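You operate a simulated robot arm through the tools that you are given. There is no shell and no other tool.

You are at the controls of a simulated two-armed robot. One attempt, no reset.

JOB
Dust the block's top on the round plate and wax it from the tin with the yellow knob.
Fine: use the white pad and put it back; the lid goes back on; the block stays on the plate.

It is judged by the outcome, as a careful person would: the job done as asked, and still so three seconds after it is handed in. It fails if anything else is knocked over, pushed out of place, dropped, spilled or broken. A push-on lid holds only when it is set on centred and level and pressed home; a screw cap is set on level and turned clockwise until tight.

ROBOT AND FRAMES
Two 7-joint arms with two-finger parallel grippers on one trunk that stands fixed in place. Base frame: the origin is at the foot of the trunk, x ahead of it, y to its left, z up; the work surface is at about z = 0.95. Units: m, degrees, N and s.
The left shoulder is at [0.07, 0.187, 1.315], the right one opposite. With the tool pointing down near the work surface each hand reaches from about 0.3 to 0.8 m from the base axis, measured 20 degrees to its own side. Payload 3.91 kg a hand.
The TCP of each hand is the grasp point between the finger pads, 0.03 m short of the fingertips. In the tool frame z runs along the fingers and y along their closing line. Largest opening 0.11 m; finger width 0.02, thickness 0.01; the body of the gripper, 0.048 by 0.112 m, starts 0.055 m behind the TCP.
Orientation is that of the tool frame in the base frame, as a unit quaternion [x, y, z, w]. With the fingers straight down and closing along the base's y, the tool's x points along the base's -x, its y along +y and its z along -z.

CONTROLS
- The arms move only by the tool send_rows. It takes "left_commands", "right_commands" or both (then of equal length, played together; a hand with none holds still); each is text: rows parted by semicolons, each of 7 numbers parted by spaces: the closure, from 0 (fully open) to 1 (shut), then the shift along the tool's x, y, z in m, then the turn, a rotation vector about the tool's x, y, z in degrees. In form: fingers tx ty tz ax ay az; .... A call has 1 to 20 rows; each row shifts and turns the commanded pose from where the row before left it, along the tool's axes as they then stand. A row lasts 0.2 s, in which the tool goes at most 0.05 m and 8.6 degrees; a call with a longer step from one row to the next is refused whole, and so is a gripper value outside its range. A pose out of reach is approached as far as the arm can. The call stops where the force on the tool passes 40 N (or 10 N more than at its start, if that is more) or the arm is blocked; 0.2 s more then pass. The fingers move at their own pace (about 0.072 m/s each) and stop on an object; they squeeze with about 23 N. The grip force told is the motor's: it shows also when the fingers shut on nothing. Time passes only in rows, and 0.2 s behind the last, so rows that do not move let the fingers close. It gives the time, the measured TCP pose, the force on the tool (base axes), the opening and the grip force at its end, in the units of the frame above (readings bear some noise), with the torque about the TCP (base axes, N m) and any sound that the robot's microphone picked up, and new pictures: "views" is both (left out), scene, wrist or none (wrist: the cameras of the hands that moved).
- Cameras (640 x 400 px; columns grow to the right, rows downward): "scene" is now at [0.1145, -0.0592, 1.5443]; the picture's right is [-0.66, -0.75, -0.00], its down [-0.44, 0.39, -0.81] and it looks along [0.61, -0.54, -0.58] (base axes); focal length 358 px, centre (320, 200). "left" rides on the left gripper at [0.072, -0.017, -0.103] in its tool frame; the picture's right is [0.23, 0.97, 0.00], its down [-0.76, 0.18, -0.62] and it looks along [-0.61, 0.14, 0.78] (tool axes); focal length 222 px, centre (320, 200). "right" rides on the right gripper at [0.072, 0.017, -0.103] in its tool frame; the picture's right is [-0.23, 0.97, 0.00], its down [-0.76, -0.18, -0.62] and it looks along [-0.61, -0.14, 0.78] (tool axes); focal length 222 px, centre (320, 200). There is no depth. A picture from a camera that has moved, and an enlarged one, comes with that camera's place and axes in the base frame and with its lens.
- lift_body(by): slides the trunk up (or, below 0, down) by that many m; the arms and the scene camera ride with it, the base frame stays. It gives what a move gives, with no picture.
- aim_head(pan, tilt): turns the head with the scene camera to pan (to the left, within 86 degrees either way) and tilt (down, from -29 to 69), counted from straight ahead of the robot. It gives what a move gives, and a new picture of the scene camera.
- enlarge(camera, box): a new picture of the part [left, top, right, bottom] of that camera's present view, enlarged. The clock stands still meanwhile.
- close_job(): hands the job in; it is judged then, once.

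Nothing tells you positions but the pictures and the camera data. Unless the task says otherwise, let go and move clear before handing in.

The tools are called after ">>>" as a command line: name --argument value ..., lists and objects as JSON in quotes. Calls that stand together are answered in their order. send_rows: Moves the arms, as the interface text tells. Its arguments: {"type":"object","properties":{"left_commands":{"type":"string"},"right_commands":{"type":"string"},"views":{"type":"string","enum":["both","scene","wrist","none"]}},"required":[]} The other tools are called the same way: lift_body (by) slides the trunk up or down; aim_head (pan, tilt) turns the head that bears the scene camera; enlarge (camera, box) takes an enlarged picture of a part of a camera's view; close_job () hands the job in.

At the start:

```text
t: 0.0
left_tcp_pos: [0.4495, -0.0849, 1.2959]
left_tool_rot: [-0.001, 1.0, 0.0, 0.0]
left_contact_force: [0.2, -0.1, -0.7]
left_wrist_torque: [0.0, -0.02, -0.02]
left_grip_width: 0.1099
left_grasp_force: 0.1
right_tcp_pos: [0.4286, -0.4564, 1.3158]
right_tool_rot: [-0.001, 1.0, 0.001, 0.0]
right_contact_force: [0.7, 0.2, 0.6]
right_wrist_torque: [0.0, -0.02, -0.01]
right_grip_width: 0.11
right_grasp_force: 0.0
trunk travel left (down, up): [-0.825, 0.115]
head pan, tilt: [-41.4, 35.8]
```

scene: 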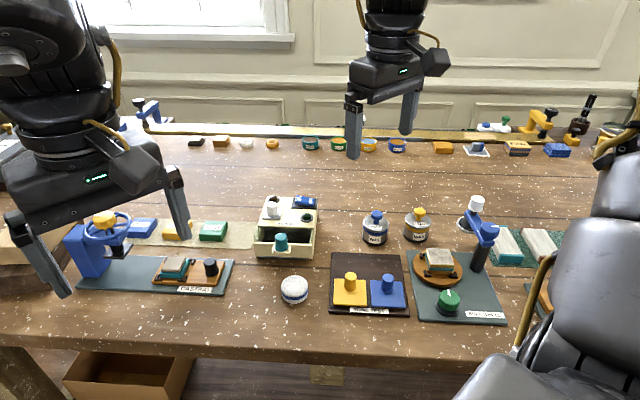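
right: 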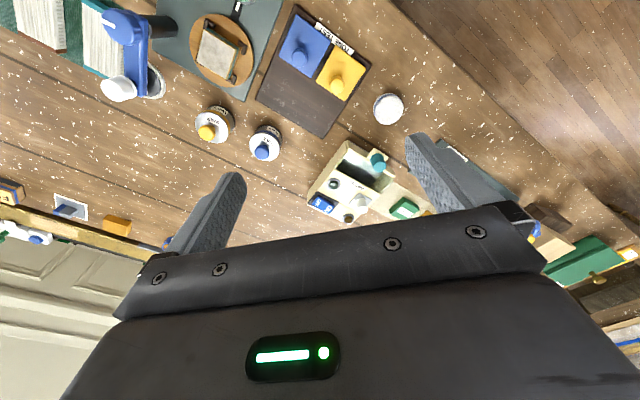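
left: 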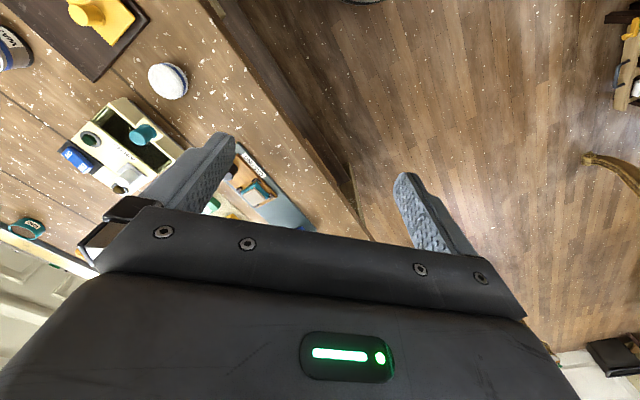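

I see a workbench with a round wooden plate holding a block at the right, two tins (blue and yellow knob), yellow and blue pads on a dark board, and a round white pad. I'll look closer before moving anything.

>>> enlarge --camera "scene" --box '[320, 180, 520, 330]'

>>> enlarge --camera "scene" --box '[230, 180, 430, 330]'

>>> enlarge --camera "scene" --box '[60, 180, 260, 330]'

>>> enlarge --camera "right" --box '[80, 0, 440, 230]'

```text
2.67 times, centred on (420, 255) of scene
camera zoom: at [0.1145, -0.0592, 1.5443], right [-0.66, -0.75, 0.0], down [-0.44, 0.39, -0.81], along [0.61, -0.54, -0.58], focal length 954 px, centre (53, 53)
```

zoom: 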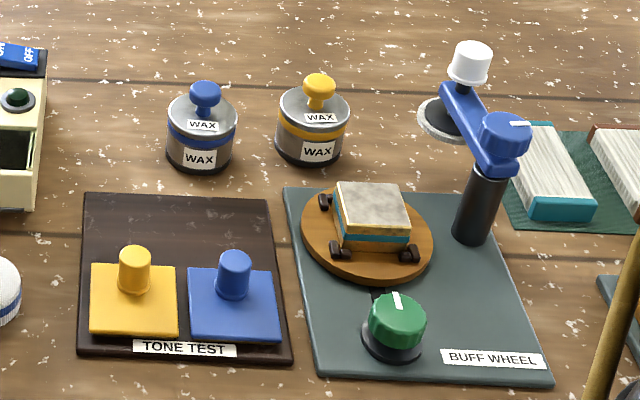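

```text
2.67 times, centred on (330, 255) of scene
camera zoom: at [0.1145, -0.0592, 1.5443], right [-0.66, -0.75, 0.0], down [-0.44, 0.39, -0.81], along [0.61, -0.54, -0.58], focal length 954 px, centre (293, 53)
```

zoom: 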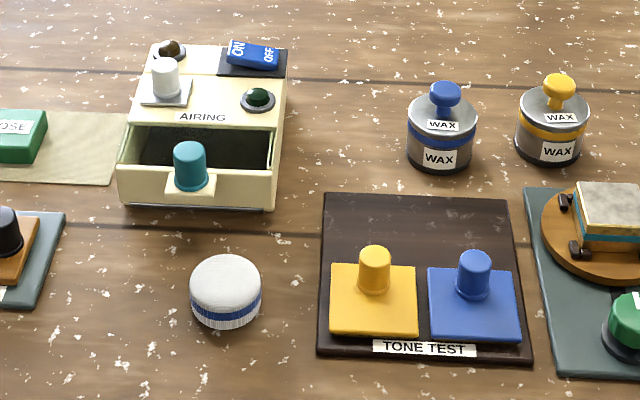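

```text
2.67 times, centred on (160, 255) of scene
camera zoom: at [0.1145, -0.0592, 1.5443], right [-0.66, -0.75, 0.0], down [-0.44, 0.39, -0.81], along [0.61, -0.54, -0.58], focal length 954 px, centre (747, 53)
```

zoom: 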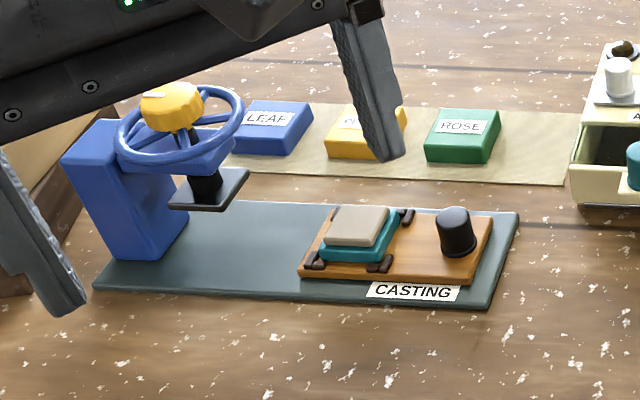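

```text
1.74 times, centred on (260, 115) of right
camera zoom: at [0.3547, -0.4401, 1.4201], right [0.23, 0.97, 0.0], down [0.76, -0.18, 0.62], along [0.61, -0.14, -0.78], focal length 386 px, centre (424, 348)
```

zoom: 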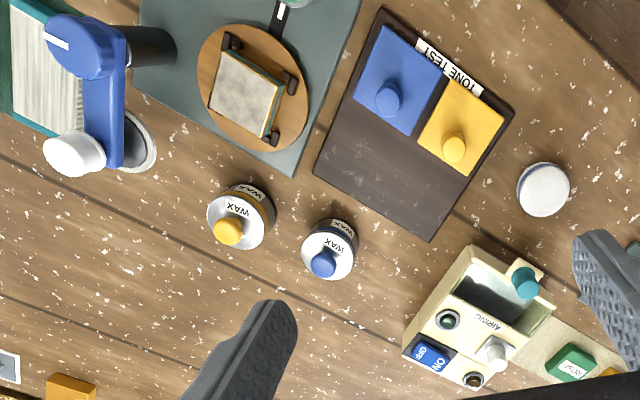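

I'll look around the bench for dusting tools and the pad before deciding.

>>> aim_head --pan -65 --tilt 35

```text
t: 0.9
left_tcp_pos: [0.4493, -0.0847, 1.2965]
left_tool_rot: [-0.001, 1.0, 0.0, 0.001]
left_contact_force: [-0.1, -0.2, -0.4]
left_wrist_torque: [0.01, 0.02, 0.0]
left_grip_width: 0.1098
left_grasp_force: 0.0
right_tcp_pos: [0.4272, -0.4562, 1.316]
right_tool_rot: [-0.001, 1.0, 0.001, -0.001]
right_contact_force: [0.9, -0.6, -0.5]
right_wrist_torque: [0.01, 0.01, 0.01]
right_grip_width: 0.1098
right_grasp_force: 0.2
trunk travel left (down, up): [-0.825, 0.115]
head pan, tilt: [-65.0, 35.0]
camera scene: at [0.0861, -0.081, 1.5455], right [-0.91, -0.42, 0.0], down [-0.24, 0.52, -0.82], along [0.35, -0.74, -0.57], focal length 358 px, centre (320, 200)
```

scene: 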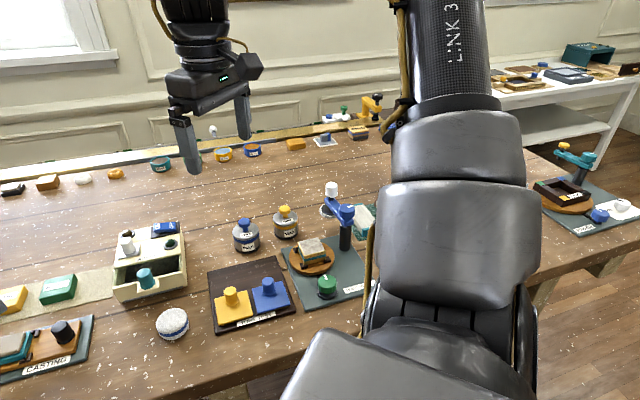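

>>> aim_head --pan -50 --tilt 25

>>> aim_head --pan -10 --tilt 35

>>> aim_head --pan 30 --tilt 35

```text
t: 1.6
left_tcp_pos: [0.4502, -0.0858, 1.2965]
left_tool_rot: [-0.001, 1.0, -0.001, 0.0]
left_contact_force: [0.6, -0.7, 0.1]
left_wrist_torque: [-0.01, 0.01, -0.01]
left_grip_width: 0.11
left_grasp_force: 0.0
right_tcp_pos: [0.4281, -0.4575, 1.3169]
right_tool_rot: [0.0, 1.0, 0.0, 0.0]
right_contact_force: [0.9, -0.5, -0.3]
right_wrist_torque: [0.0, -0.01, 0.01]
right_grip_width: 0.11
right_grasp_force: 0.0
trunk travel left (down, up): [-0.825, 0.115]
head pan, tilt: [-50.0, 25.0]
camera scene: at [0.1079, -0.0718, 1.5612], right [-0.77, -0.64, 0.0], down [-0.27, 0.32, -0.91], along [0.58, -0.69, -0.42], focal length 358 px, centre (320, 200)
```

scene: 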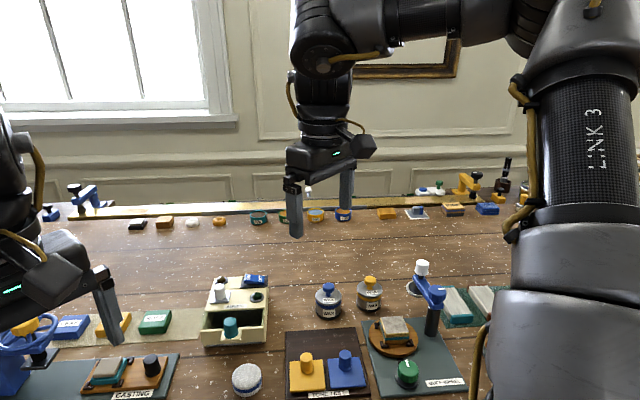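

```text
t: 2.7
left_tcp_pos: [0.4494, -0.0856, 1.2966]
left_tool_rot: [0.0, 1.0, 0.0, 0.0]
left_contact_force: [-0.5, 0.1, -0.5]
left_wrist_torque: [0.03, -0.01, 0.0]
left_grip_width: 0.1099
left_grasp_force: 0.1
right_tcp_pos: [0.4282, -0.4569, 1.3159]
right_tool_rot: [-0.001, 1.0, 0.0, 0.0]
right_contact_force: [0.4, 0.2, -0.2]
right_wrist_torque: [-0.01, 0.04, 0.0]
right_grip_width: 0.11
right_grasp_force: 0.1
trunk travel left (down, up): [-0.825, 0.115]
head pan, tilt: [-10.0, 35.0]
camera scene: at [0.1354, -0.0166, 1.5455], right [-0.17, -0.98, 0.0], down [-0.56, 0.1, -0.82], along [0.81, -0.14, -0.57], focal length 358 px, centre (320, 200)
```

scene: 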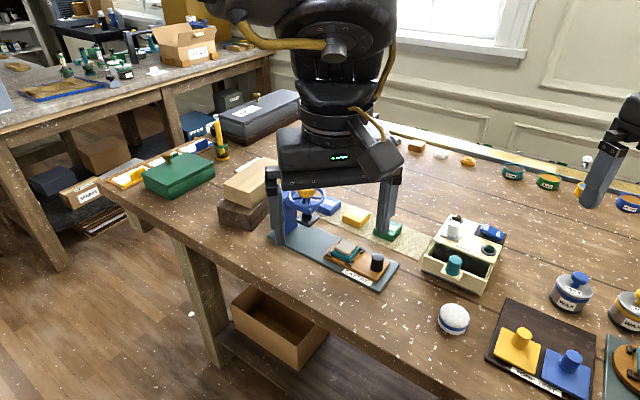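

```text
t: 3.8
left_tcp_pos: [0.4497, -0.0849, 1.2961]
left_tool_rot: [-0.001, 1.0, 0.0, 0.0]
left_contact_force: [-0.9, -0.6, 0.3]
left_wrist_torque: [0.0, -0.03, 0.02]
left_grip_width: 0.11
left_grasp_force: 0.1
right_tcp_pos: [0.4271, -0.4575, 1.3162]
right_tool_rot: [-0.002, 1.0, 0.001, -0.001]
right_contact_force: [0.7, -0.1, 0.0]
right_wrist_torque: [0.0, -0.01, 0.02]
right_grip_width: 0.11
right_grasp_force: 0.2
trunk travel left (down, up): [-0.825, 0.115]
head pan, tilt: [30.0, 35.0]
camera scene: at [0.125, 0.0427, 1.5455], right [0.5, -0.87, 0.0], down [-0.5, -0.29, -0.82], along [0.71, 0.41, -0.57], focal length 358 px, centre (320, 200)
```

scene: 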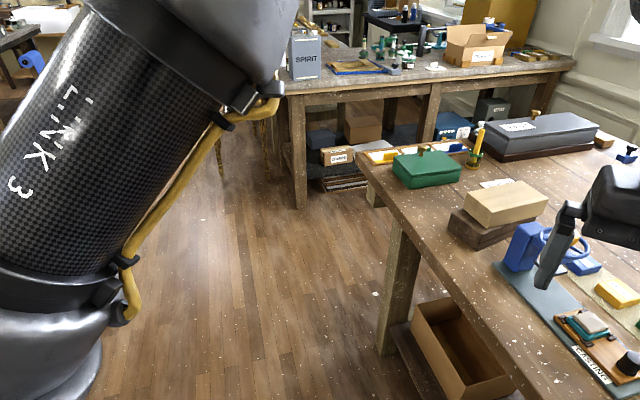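

>>> aim_head --pan -50 --tilt 40

>>> enlarge --camera "scene" --box '[360, 150, 480, 225]'

>>> enlarge --camera "scene" --box '[340, 50, 560, 187]'

>>> enlarge --camera "right" --box '[0, 0, 160, 100]'

>>> enlarge --camera "right" --box '[140, 0, 300, 100]'

```text
t: 5.3
left_tcp_pos: [0.4497, -0.0857, 1.2954]
left_tool_rot: [0.0, 1.0, 0.001, 0.0]
left_contact_force: [0.7, -0.1, 0.1]
left_wrist_torque: [0.0, -0.03, -0.03]
left_grip_width: 0.1103
left_grasp_force: 0.1
right_tcp_pos: [0.4285, -0.4578, 1.3162]
right_tool_rot: [-0.001, 1.0, 0.0, -0.001]
right_contact_force: [0.0, -0.3, -0.5]
right_wrist_torque: [-0.02, -0.01, -0.04]
right_grip_width: 0.11
right_grasp_force: 0.0
trunk travel left (down, up): [-0.825, 0.115]
head pan, tilt: [-50.0, 40.0]
camera scene: at [0.1035, -0.0663, 1.538], right [-0.77, -0.64, 0.0], down [-0.41, 0.49, -0.77], along [0.49, -0.59, -0.64], focal length 358 px, centre (320, 200)
```

scene: 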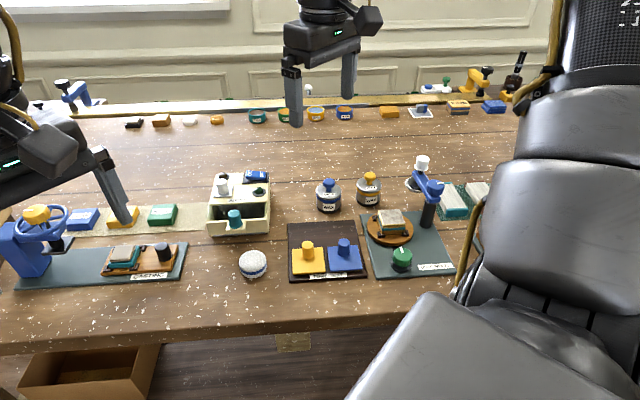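

```text
5.33 times, centred on (420, 188) of scene
camera zoom: at [0.1035, -0.0663, 1.538], right [-0.77, -0.64, 0.0], down [-0.41, 0.49, -0.77], along [0.49, -0.59, -0.64], focal length 1907 px, centre (-213, 267)
```

zoom: 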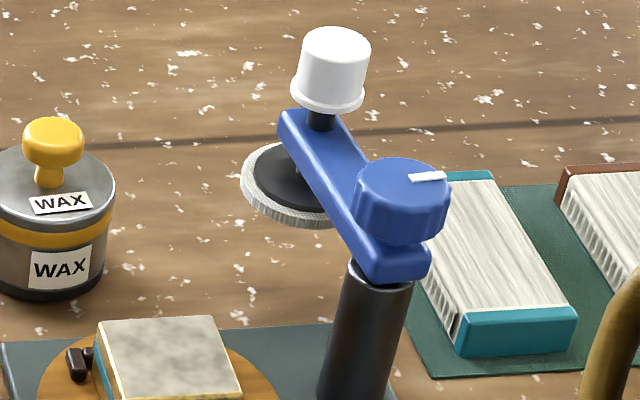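

```text
2.91 times, centred on (450, 118) of scene
camera zoom: at [0.1035, -0.0663, 1.538], right [-0.77, -0.64, 0.0], down [-0.41, 0.49, -0.77], along [0.49, -0.59, -0.64], focal length 1040 px, centre (-58, 437)
```

zoom: 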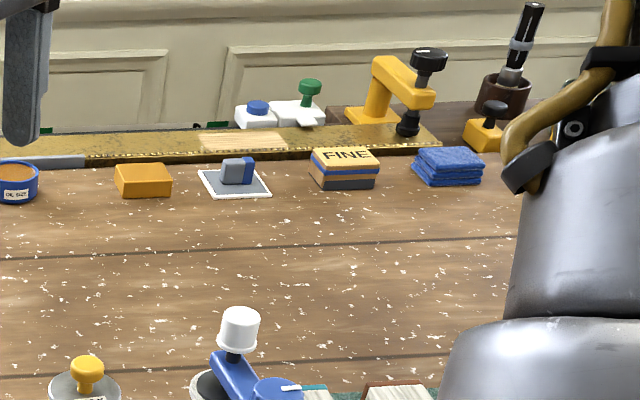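

```text
4.00 times, centred on (80, 50) of right
camera zoom: at [0.3547, -0.44, 1.4201], right [0.23, 0.97, 0.0], down [0.76, -0.18, 0.62], along [0.61, -0.14, -0.78], focal length 888 px, centre (1280, 800)
```

zoom: 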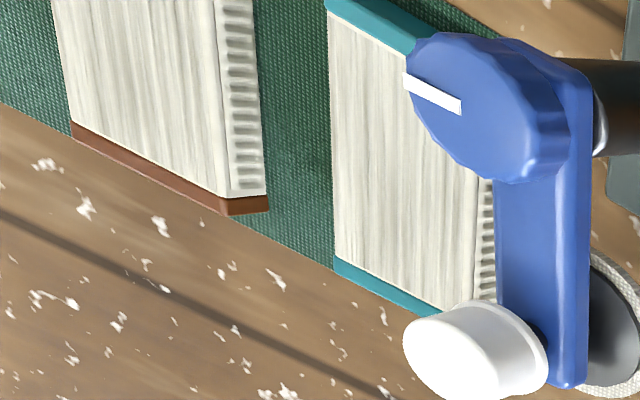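

```text
4.00 times, centred on (220, 50) of right
camera zoom: at [0.3547, -0.44, 1.4201], right [0.23, 0.97, 0.0], down [0.76, -0.18, 0.62], along [0.61, -0.14, -0.78], focal length 888 px, centre (720, 800)
```

zoom: 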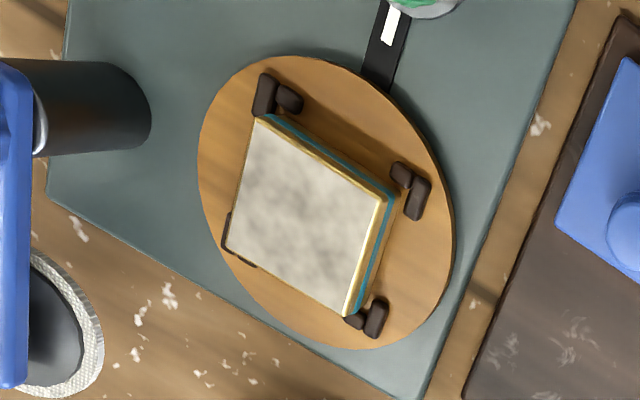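

>>> enlarge --camera "scene" --box '[213, 238, 293, 288]'

>>> enlarge --camera "scene" --box '[305, 165, 400, 225]'

>>> enlarge --camera "scene" --box '[350, 195, 430, 245]'

>>> enlarge --camera "scene" --box '[270, 215, 370, 285]'

>>> enlarge --camera "right" --box '[360, 80, 440, 130]'

>>> enlarge --camera "scene" --box '[190, 150, 310, 225]'

```text
8.00 times, centred on (253, 263) of scene
camera zoom: at [0.1035, -0.0663, 1.538], right [-0.77, -0.64, 0.0], down [-0.41, 0.49, -0.77], along [0.49, -0.59, -0.64], focal length 2860 px, centre (856, -304)
```

zoom: 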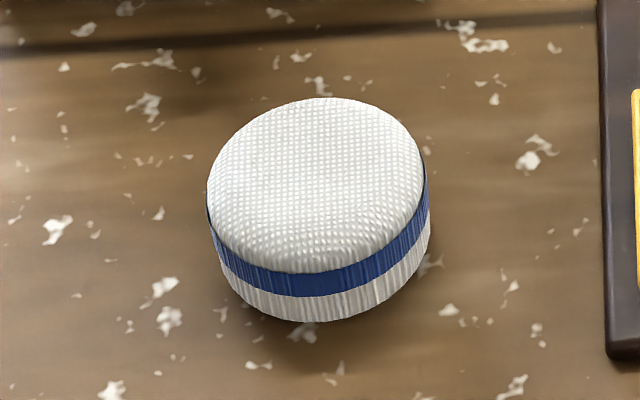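

```text
6.67 times, centred on (352, 195) of scene
camera zoom: at [0.1035, -0.0663, 1.538], right [-0.77, -0.64, 0.0], down [-0.41, 0.49, -0.77], along [0.49, -0.59, -0.64], focal length 2384 px, centre (103, 233)
```

zoom: 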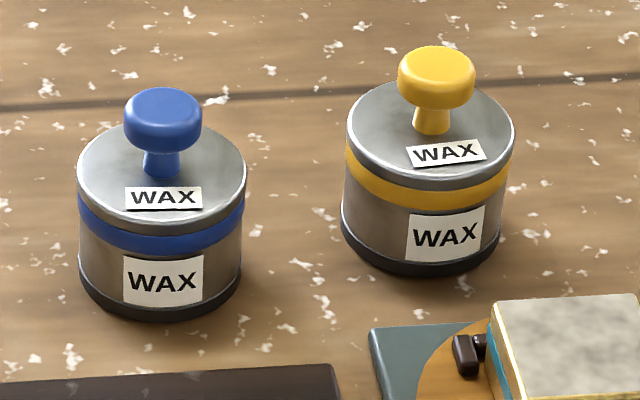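

```text
8.00 times, centred on (390, 220) of scene
camera zoom: at [0.1035, -0.0663, 1.538], right [-0.77, -0.64, 0.0], down [-0.41, 0.49, -0.77], along [0.49, -0.59, -0.64], focal length 2860 px, centre (-240, 40)
```

zoom: 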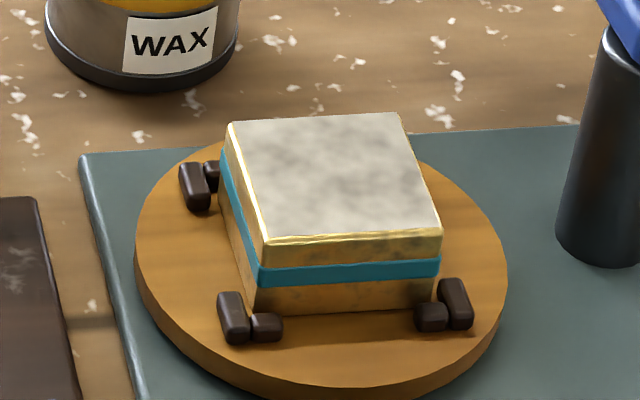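

```text
5.71 times, centred on (320, 250) of scene
camera zoom: at [0.1035, -0.0663, 1.538], right [-0.77, -0.64, 0.0], down [-0.41, 0.49, -0.77], along [0.49, -0.59, -0.64], focal length 2043 px, centre (320, -86)
```

zoom: 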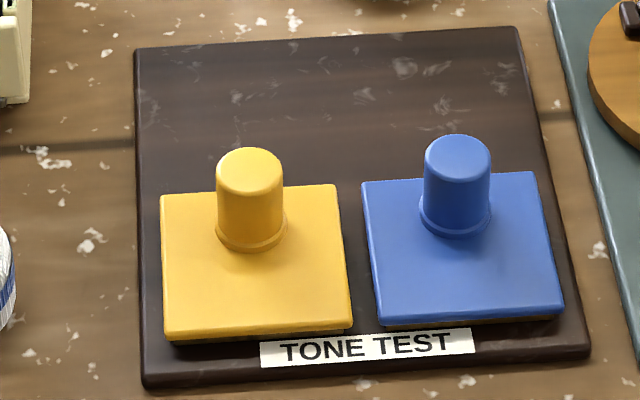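

```text
8.00 times, centred on (400, 105) of right
camera zoom: at [0.3547, -0.44, 1.4201], right [0.23, 0.97, 0.0], down [0.76, -0.18, 0.62], along [0.61, -0.14, -0.78], focal length 1777 px, centre (-320, 960)
```

zoom: 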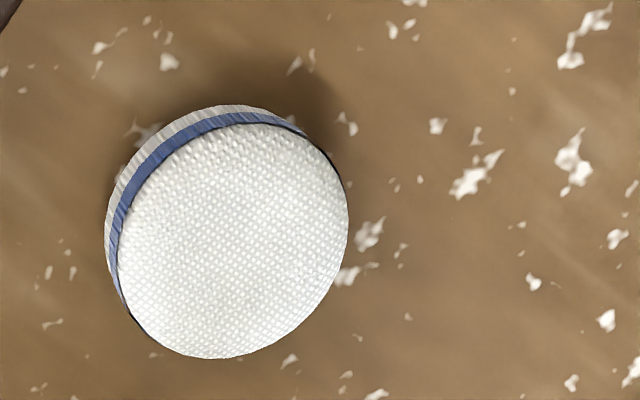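

```text
5.33 times, centred on (250, 188) of scene
camera zoom: at [0.1035, -0.0663, 1.538], right [-0.77, -0.64, 0.0], down [-0.41, 0.49, -0.77], along [0.49, -0.59, -0.64], focal length 1907 px, centre (693, 267)
```

zoom: 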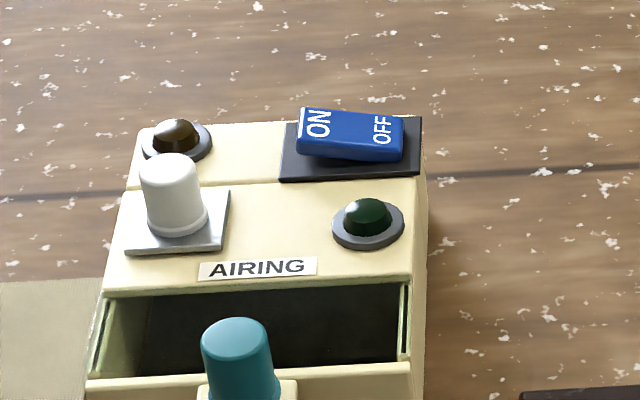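

>>> enlarge --camera "scene" --box '[110, 70, 370, 170]'

>>> enlarge --camera "scene" --box '[0, 190, 200, 300]'

>>> enlarge --camera "scene" --box '[400, 160, 500, 230]'

```text
2.46 times, centred on (240, 120) of scene
camera zoom: at [0.1035, -0.0663, 1.538], right [-0.77, -0.64, 0.0], down [-0.41, 0.49, -0.77], along [0.49, -0.59, -0.64], focal length 880 px, centre (517, 397)
```

zoom: 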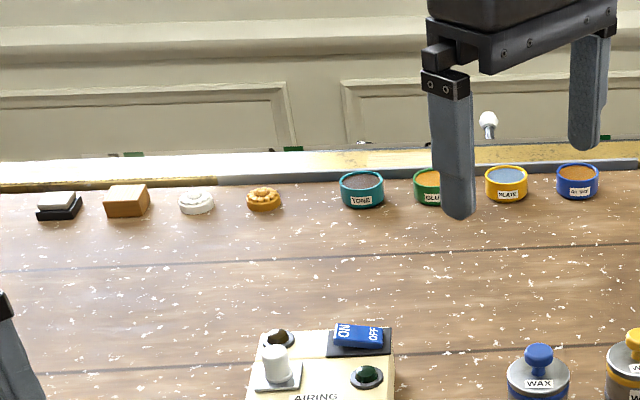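

```text
3.20 times, centred on (100, 245) of scene
camera zoom: at [0.1035, -0.0663, 1.538], right [-0.77, -0.64, 0.0], down [-0.41, 0.49, -0.77], along [0.49, -0.59, -0.64], focal length 1144 px, centre (1024, 56)
```

zoom: 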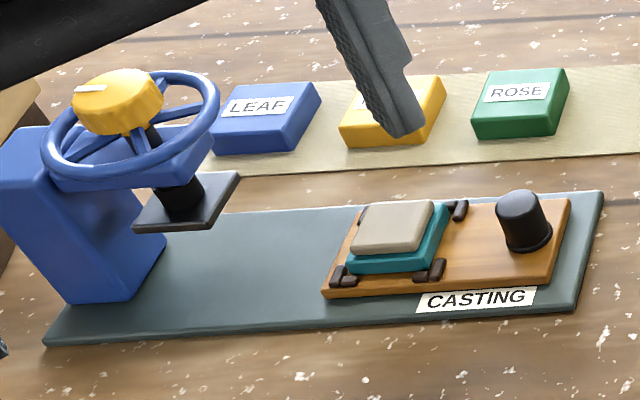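

```text
5.71 times, centred on (450, 195) of scene
camera zoom: at [0.1035, -0.0663, 1.538], right [-0.77, -0.64, 0.0], down [-0.41, 0.49, -0.77], along [0.49, -0.59, -0.64], focal length 2043 px, centre (-423, 229)
```

zoom: 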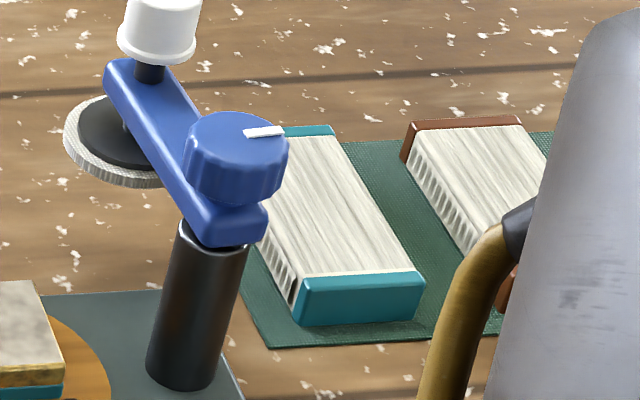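

The right wrist and scene views agree: white pad at about (0.517, -0.341), block top at about (0.357, -0.614, ~1.00), and yellow-knob tin at about (0.463, -0.685). I'll bring the right hand above the tin for a closer look.

>>> send_rows --right_commands "0 -0.005 -0.0326 0.02 0 0 0; 0 -0.005 -0.0326 0.02 0 0 0; 0 -0.005 -0.0326 0.02 0 0 0; 0 -0.005 -0.0326 0.02 0 0 0; 0 -0.005 -0.0326 0.02 0 0 0; 0 -0.005 -0.0326 0.02 0 0 0; 0 -0.005 -0.0326 0.016 0 0 0; 0 0 0 0 0 0 0" --views "both"

```text
t: 7.1
left_tcp_pos: [0.4486, -0.0854, 1.2951]
left_tool_rot: [0.0, 1.0, 0.0, 0.0]
left_contact_force: [0.0, 0.2, -0.3]
left_wrist_torque: [0.03, -0.01, 0.03]
left_grip_width: 0.1102
left_grasp_force: 0.2
right_tcp_pos: [0.4637, -0.6847, 1.1805]
right_tool_rot: [-0.001, 1.0, 0.0, 0.0]
right_contact_force: [-0.3, 0.1, 0.1]
right_wrist_torque: [0.05, 0.02, 0.0]
right_grip_width: 0.1099
right_grasp_force: 0.0
trunk travel left (down, up): [-0.825, 0.115]
head pan, tilt: [-50.0, 40.0]
camera scene: at [0.1031, -0.0663, 1.538], right [-0.77, -0.64, 0.0], down [-0.41, 0.49, -0.77], along [0.49, -0.59, -0.64], focal length 358 px, centre (320, 200)
camera right: at [0.3896, -0.6691, 1.2833], right [0.23, 0.97, 0.0], down [0.76, -0.18, 0.62], along [0.61, -0.14, -0.78], focal length 222 px, centre (320, 200)
```

scene: 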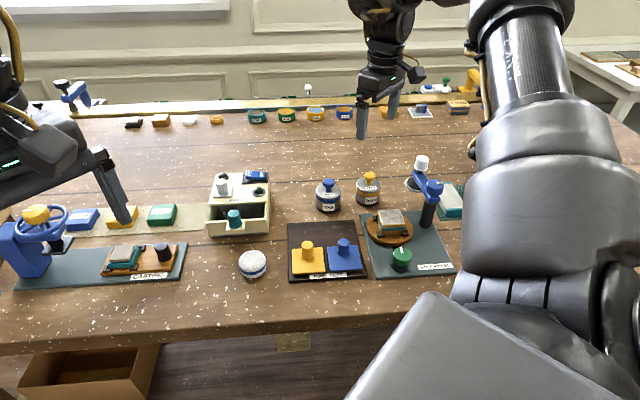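
right: 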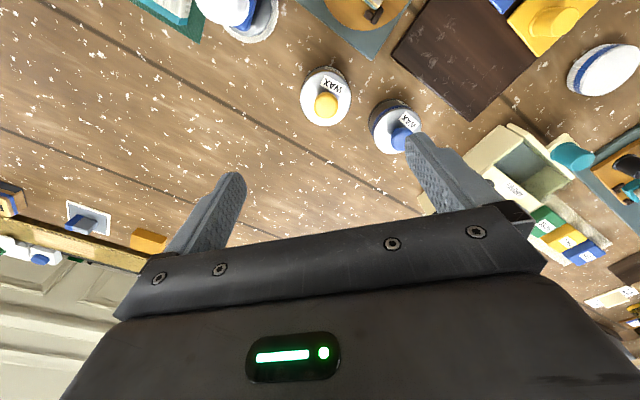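

>>> enlarge --camera "right" --box '[280, 60, 440, 160]'

>>> enlarge --camera "right" --box '[180, 0, 420, 60]'

>>> enlarge --camera "scene" --box '[340, 150, 460, 225]'

```text
4.00 times, centred on (360, 110) of right
camera zoom: at [0.3896, -0.6691, 1.2833], right [0.23, 0.97, 0.0], down [0.76, -0.18, 0.62], along [0.61, -0.14, -0.78], focal length 888 px, centre (160, 560)
```

zoom: 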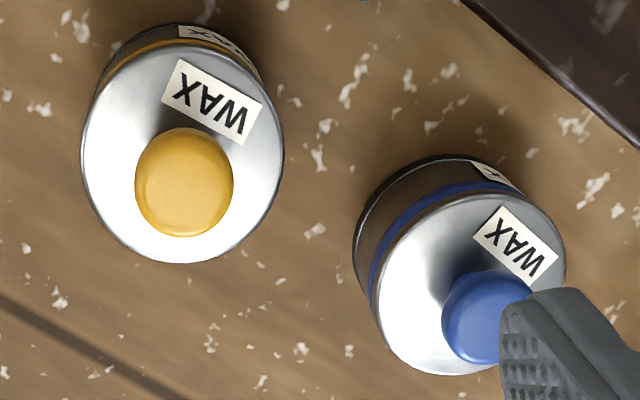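

```text
2.67 times, centred on (300, 30) of right
camera zoom: at [0.3896, -0.6691, 1.2833], right [0.23, 0.97, 0.0], down [0.76, -0.18, 0.62], along [0.61, -0.14, -0.78], focal length 592 px, centre (373, 653)
```

zoom: 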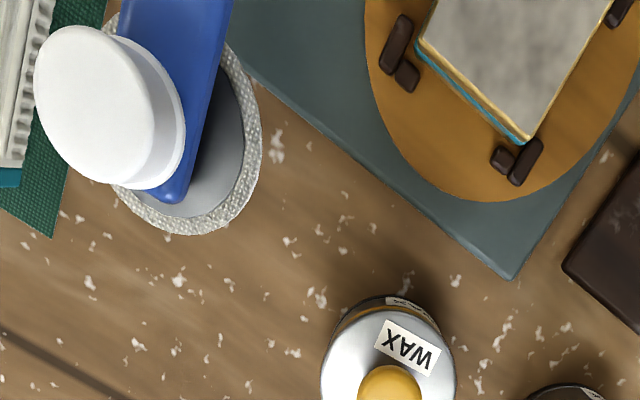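

```text
5.33 times, centred on (400, 188) of scene
camera zoom: at [0.1031, -0.0663, 1.538], right [-0.77, -0.64, 0.0], down [-0.41, 0.49, -0.77], along [0.49, -0.59, -0.64], focal length 1907 px, centre (-107, 267)
```

zoom: 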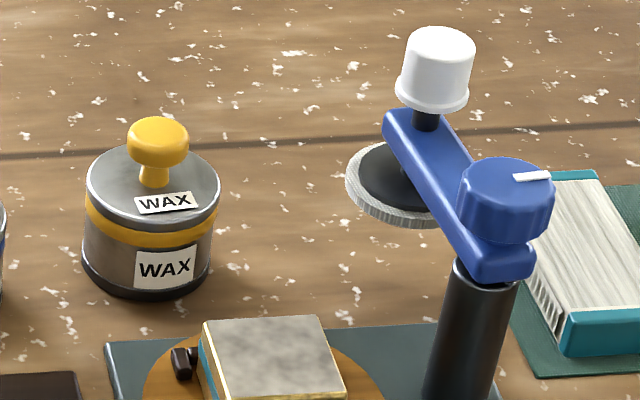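

The yellow-knob tin resolves to about (0.461, -0.679), with its lid top near z 0.998 and knob top near 1.03. I'll go down over the knob with the fingers half open and check before gripping.

>>> send_rows --right_commands "0.4 0.0027 0.0057 0.03 0 0 0; 0.4 0 0 0.04 0 0 0; 0.4 0 0 0.03 0 0 0; 0.4 0 0 0 0 0 0; 0.4 0 0 0 0 0 0" --views "both"

>>> enlarge --camera "right" --box '[220, 80, 420, 205]'

>>> enlarge --camera "scene" --box '[330, 130, 426, 210]'

```text
t: 8.3
left_tcp_pos: [0.4494, -0.0856, 1.2958]
left_tool_rot: [-0.001, 1.0, 0.0, -0.001]
left_contact_force: [-0.4, -0.4, -1.0]
left_wrist_torque: [0.02, 0.0, -0.02]
left_grip_width: 0.1099
left_grasp_force: 0.1
right_tcp_pos: [0.461, -0.6785, 1.0788]
right_tool_rot: [-0.001, 1.0, 0.0, 0.0]
right_contact_force: [-0.4, -1.3, -0.5]
right_wrist_torque: [0.04, -0.01, 0.01]
right_grip_width: 0.066
right_grasp_force: 0.0
trunk travel left (down, up): [-0.825, 0.115]
head pan, tilt: [-50.0, 40.0]
camera scene: at [0.1034, -0.0667, 1.5379], right [-0.77, -0.64, 0.0], down [-0.41, 0.49, -0.77], along [0.49, -0.59, -0.64], focal length 358 px, centre (320, 200)
camera right: at [0.3876, -0.6624, 1.1832], right [0.23, 0.97, 0.0], down [0.76, -0.18, 0.62], along [0.61, -0.14, -0.78], focal length 222 px, centre (320, 200)
```

scene: 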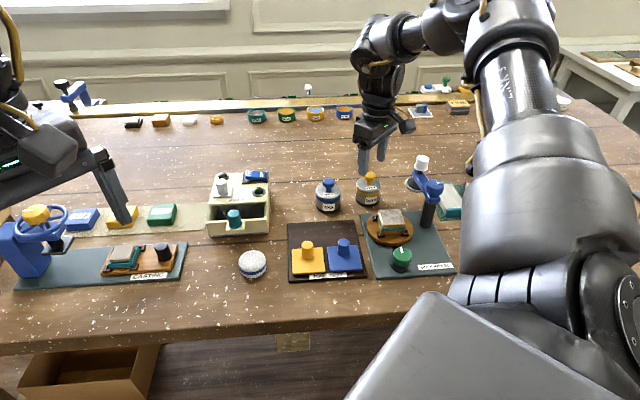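
right: 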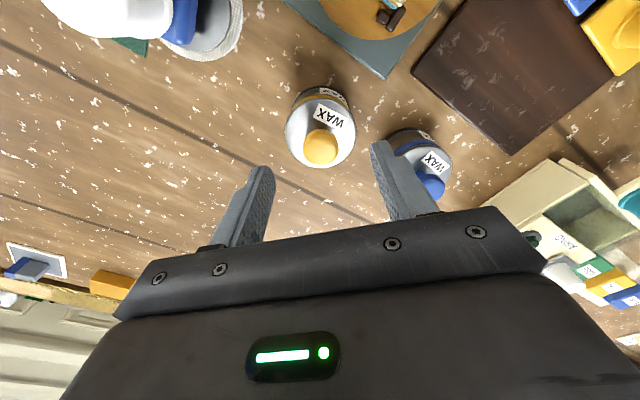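

```text
3.20 times, centred on (320, 142) of right
camera zoom: at [0.3876, -0.6624, 1.1832], right [0.23, 0.97, 0.0], down [0.76, -0.18, 0.62], along [0.61, -0.14, -0.78], focal length 711 px, centre (320, 384)
```

zoom: 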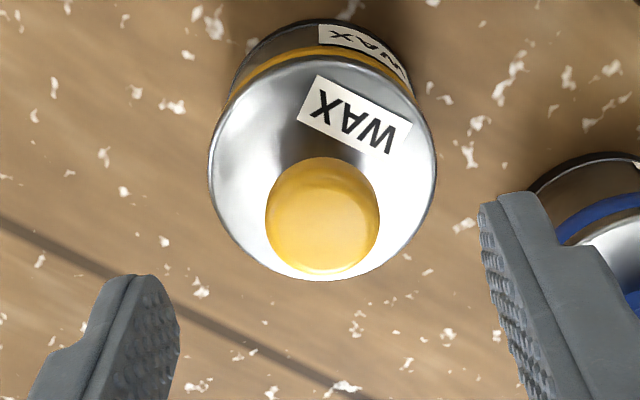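

```text
5.00 times, centred on (378, 170) of scene
camera zoom: at [0.1034, -0.0667, 1.5379], right [-0.77, -0.64, 0.0], down [-0.41, 0.49, -0.77], along [0.49, -0.59, -0.64], focal length 1788 px, centre (30, 350)
```

zoom: 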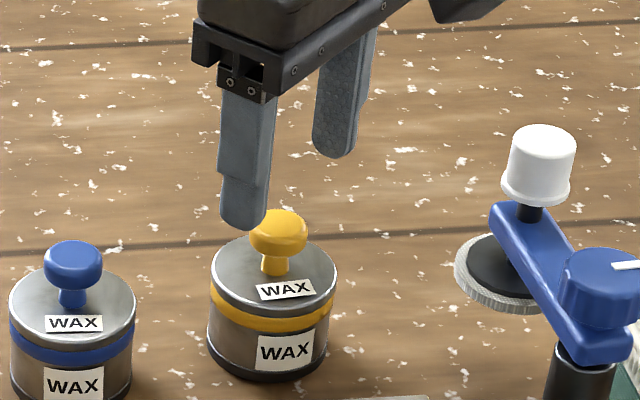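

>>> send_rows --right_commands "0.4 0.001 0 0.02 0 0 0; 0.4 0 0 0.015 0 0 0; 0.4 0 0 0.009 0 0 0; 0.4 0 0 0 0 0 0; 1 0 0 0 0 0 0; 1 0 0 0 0 0 0; 1 0 0 0 0 0 0; 1 0 0 0 0 0 0" --views "both"

>>> enlarge --camera "right" --box '[220, 80, 420, 205]'

>>> enlarge --camera "scene" --box '[330, 130, 426, 210]'

```text
t: 10.1
left_tcp_pos: [0.4506, -0.0849, 1.2955]
left_tool_rot: [0.0, 1.0, -0.001, 0.001]
left_contact_force: [-0.3, 0.7, -0.3]
left_wrist_torque: [0.04, 0.02, 0.02]
left_grip_width: 0.1098
left_grasp_force: 0.0
right_tcp_pos: [0.459, -0.6799, 1.0355]
right_tool_rot: [0.0, 1.0, 0.0, 0.001]
right_contact_force: [0.3, -0.1, 0.1]
right_wrist_torque: [0.0, -0.02, 0.02]
right_grip_width: 0.0265
right_grasp_force: 23.4
trunk travel left (down, up): [-0.825, 0.115]
head pan, tilt: [-50.0, 40.0]
heard: snap
camera scene: at [0.1034, -0.0665, 1.5379], right [-0.77, -0.64, 0.0], down [-0.41, 0.49, -0.77], along [0.49, -0.59, -0.64], focal length 358 px, centre (320, 200)
camera right: at [0.386, -0.6625, 1.1399], right [0.23, 0.97, 0.0], down [0.76, -0.18, 0.62], along [0.61, -0.14, -0.78], focal length 222 px, centre (320, 200)
```

scene: 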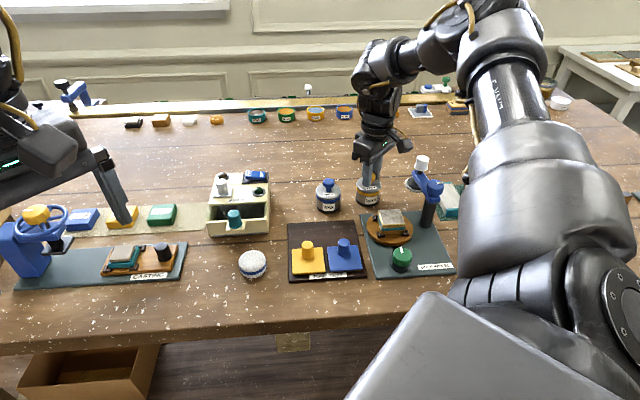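
right: 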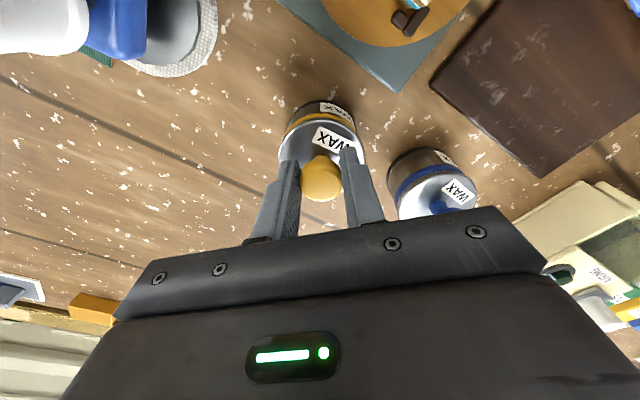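

```text
3.20 times, centred on (320, 142) of right
camera zoom: at [0.386, -0.6625, 1.1399], right [0.23, 0.97, 0.0], down [0.76, -0.18, 0.62], along [0.61, -0.14, -0.78], focal length 711 px, centre (320, 384)
```

zoom: 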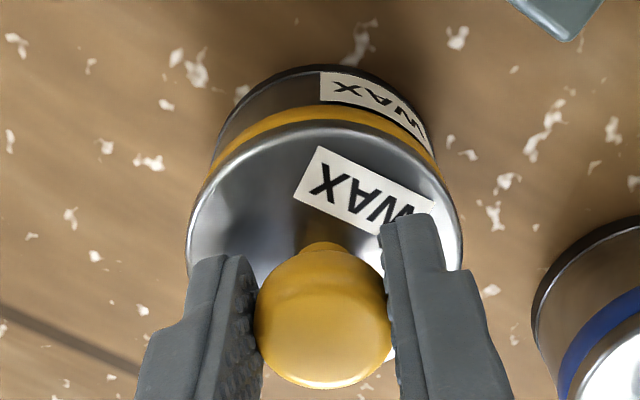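

```text
5.00 times, centred on (378, 170) of scene
camera zoom: at [0.1034, -0.0665, 1.5379], right [-0.77, -0.64, 0.0], down [-0.41, 0.49, -0.77], along [0.49, -0.59, -0.64], focal length 1788 px, centre (30, 350)
```

zoom: 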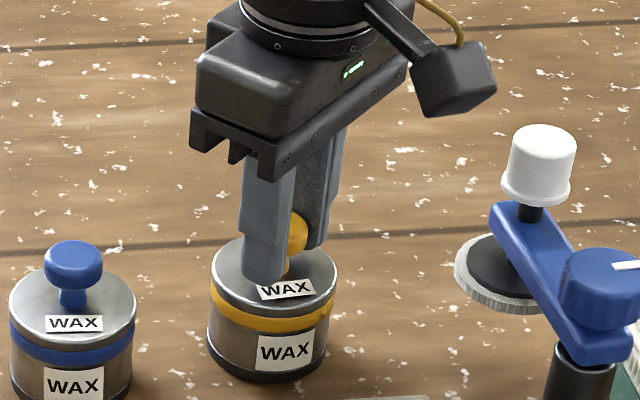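

Gripped on the knob (0.0265 m wide), and I heard a snap. I'll pull straight up gently.

>>> send_rows --right_commands "1 0 0 -0.003 0 0 0; 1 0 0 -0.003 0 0 0; 1 0 0 -0.004 0 0 0; 1 0 0 0 0 0 0" --views "wrist"

>>> enlarge --camera "scene" --box '[330, 130, 426, 210]'

```text
t: 11.1
left_tcp_pos: [0.4495, -0.0861, 1.2966]
left_tool_rot: [-0.002, 1.0, 0.001, 0.0]
left_contact_force: [-0.3, 0.2, 0.4]
left_wrist_torque: [0.0, 0.0, -0.02]
left_grip_width: 0.1098
left_grasp_force: 0.0
right_tcp_pos: [0.4586, -0.6794, 1.0464]
right_tool_rot: [-0.001, 1.0, 0.001, 0.0]
right_contact_force: [-1.0, -0.4, 0.6]
right_wrist_torque: [-0.02, -0.01, 0.03]
right_grip_width: 0.0264
right_grasp_force: 23.0
trunk travel left (down, up): [-0.825, 0.115]
head pan, tilt: [-50.0, 40.0]
camera right: at [0.3862, -0.6627, 1.15], right [0.23, 0.97, 0.0], down [0.76, -0.18, 0.62], along [0.61, -0.14, -0.78], focal length 222 px, centre (320, 200)
```

right: 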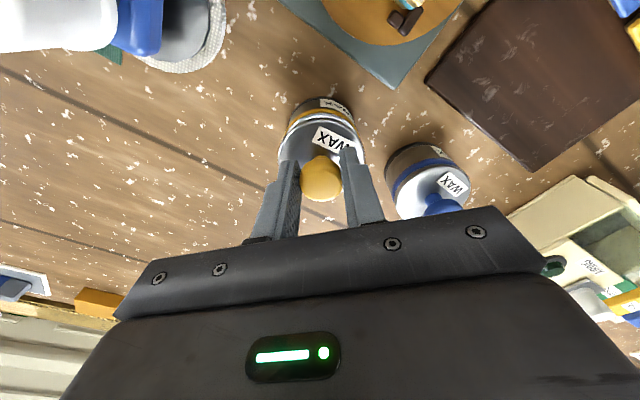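

```text
5.00 times, centred on (378, 170) of scene
camera zoom: at [0.1035, -0.0666, 1.5379], right [-0.77, -0.64, 0.0], down [-0.41, 0.49, -0.77], along [0.49, -0.59, -0.64], focal length 1788 px, centre (30, 350)
```

zoom: 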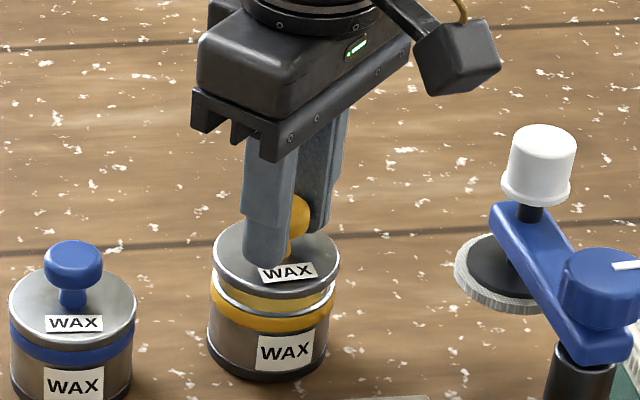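

The lid has come free with almost no force and the tin stayed put. I'll lift it clear, then move it to the empty bench beyond the tin at about (0.54, -0.69).

>>> send_rows --right_commands "1 0 0 -0.02 0 0 0; 1 0 0 -0.03 0 0 0; 1 -0.027 -0.003 0 0 0 0; 1 -0.027 -0.003 0 0 0 0; 1 -0.027 -0.004 0 0 0 0; 1 0 0 0 0 0 0; 1 0 0 0 0 0 0" --views "both"

>>> enlarge --camera "scene" --box '[320, 130, 416, 210]'

>>> enlarge --camera "right" --box '[220, 80, 420, 205]'

```text
t: 12.7
left_tcp_pos: [0.4489, -0.0862, 1.2963]
left_tool_rot: [0.0, 1.0, 0.0, 0.001]
left_contact_force: [-0.8, 0.3, 0.5]
left_wrist_torque: [-0.02, -0.02, -0.01]
left_grip_width: 0.1099
left_grasp_force: 0.0
right_tcp_pos: [0.5412, -0.6895, 1.0966]
right_tool_rot: [-0.001, 1.0, 0.001, 0.0]
right_contact_force: [0.9, -0.3, 0.4]
right_wrist_torque: [0.0, 0.0, 0.01]
right_grip_width: 0.0267
right_grasp_force: 23.1
trunk travel left (down, up): [-0.825, 0.115]
head pan, tilt: [-50.0, 40.0]
camera scene: at [0.1033, -0.0669, 1.5379], right [-0.77, -0.64, 0.0], down [-0.41, 0.49, -0.77], along [0.49, -0.59, -0.64], focal length 358 px, centre (320, 200)
camera right: at [0.4683, -0.6731, 1.1999], right [0.23, 0.97, 0.0], down [0.76, -0.18, 0.62], along [0.61, -0.14, -0.78], focal length 222 px, centre (320, 200)
```

scene: 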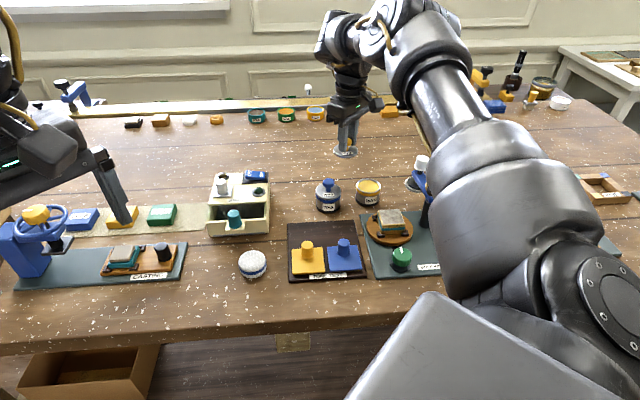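
right: 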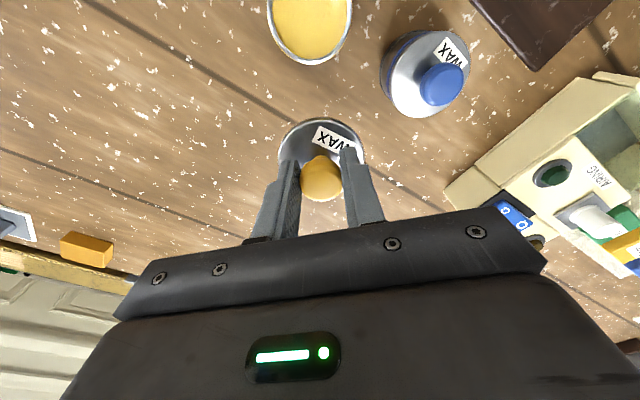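

```text
5.00 times, centred on (368, 170) of scene
camera zoom: at [0.1033, -0.0669, 1.5379], right [-0.77, -0.64, 0.0], down [-0.41, 0.49, -0.77], along [0.49, -0.59, -0.64], focal length 1788 px, centre (80, 350)
```

zoom: 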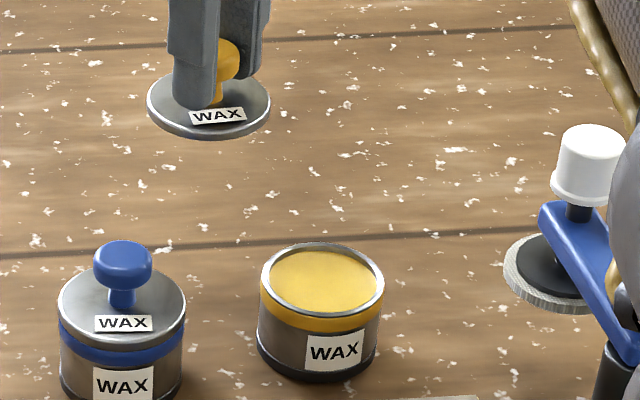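

```text
3.20 times, centred on (320, 142) of right
camera zoom: at [0.4683, -0.6731, 1.1999], right [0.23, 0.97, 0.0], down [0.76, -0.18, 0.62], along [0.61, -0.14, -0.78], focal length 711 px, centre (320, 384)
```

zoom: 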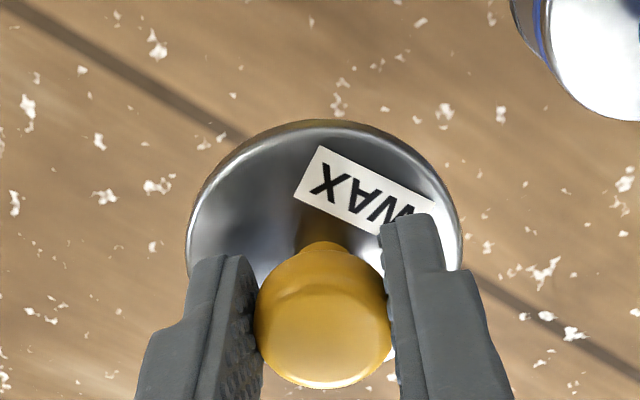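

The tin is full of yellow wax nearly to its rim. I'll lower the lid onto the clear bench here.

>>> send_rows --right_commands "1 0 0 0.03 0 0 0; 1 0 0 0.03 0 0 0; 1 0 0 0.025 0 0 0; 1 0 0 0.01 0 0 0; 1 0 0 0 0 0 0" --views "scene"

>>> enlarge --camera "scene" --box '[310, 130, 406, 210]'

```text
t: 13.9
left_tcp_pos: [0.4505, -0.086, 1.2958]
left_tool_rot: [0.001, 1.0, 0.0, 0.0]
left_contact_force: [-0.1, -0.7, 0.2]
left_wrist_torque: [-0.02, -0.02, -0.02]
left_grip_width: 0.1098
left_grasp_force: 0.0
right_tcp_pos: [0.5309, -0.6825, 1.0325]
right_tool_rot: [0.0, 1.0, 0.0, 0.001]
right_contact_force: [0.4, -0.1, -0.2]
right_wrist_torque: [-0.01, 0.02, 0.02]
right_grip_width: 0.0263
right_grasp_force: 22.8
right hand out of reach, approached as far as the arm can: row 2, 3, 4
trunk travel left (down, up): [-0.825, 0.115]
head pan, tilt: [-50.0, 40.0]
camera scene: at [0.1036, -0.0668, 1.5379], right [-0.77, -0.64, 0.0], down [-0.41, 0.49, -0.77], along [0.49, -0.59, -0.64], focal length 358 px, centre (320, 200)
```

scene: 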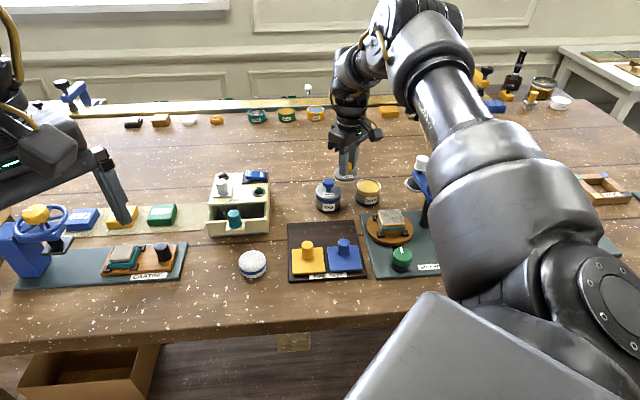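

```text
5.00 times, centred on (358, 170) of scene
camera zoom: at [0.1036, -0.0668, 1.5379], right [-0.77, -0.64, 0.0], down [-0.41, 0.49, -0.77], along [0.49, -0.59, -0.64], focal length 1788 px, centre (130, 350)
```

zoom: 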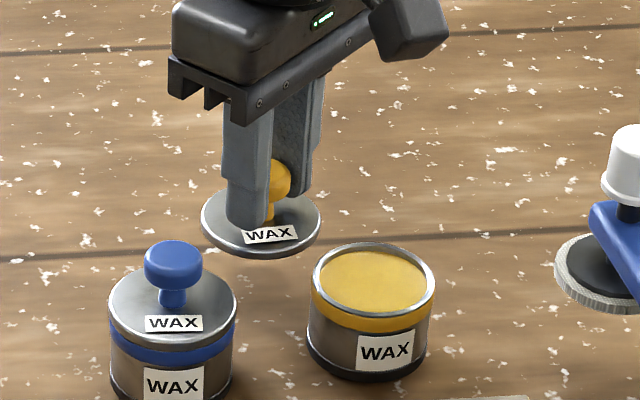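

That spot is just out of reach low down. I'll raise the lid again and use the free bench beyond the blue tin, at about (0.59, -0.55), which is nearer the shoulder.

>>> send_rows --right_commands "1 0 0 -0.04 0 0 0; 1 0 0 -0.04 0 0 0; 1 0 0 -0.03 0 0 0; 1 0 0 0 0 0 0" --views "none"

```text
t: 14.9
left_tcp_pos: [0.4497, -0.0859, 1.2969]
left_tool_rot: [0.0, 1.0, 0.0, 0.0]
left_contact_force: [-0.2, 0.1, 0.5]
left_wrist_torque: [-0.03, -0.01, -0.02]
left_grip_width: 0.11
left_grasp_force: 0.1
right_tcp_pos: [0.5307, -0.6817, 1.1456]
right_tool_rot: [-0.001, 1.0, 0.0, 0.0]
right_contact_force: [-0.7, 0.0, -0.7]
right_wrist_torque: [0.01, -0.03, 0.02]
right_grip_width: 0.0265
right_grasp_force: 22.8
trunk travel left (down, up): [-0.825, 0.115]
head pan, tilt: [-50.0, 40.0]
```

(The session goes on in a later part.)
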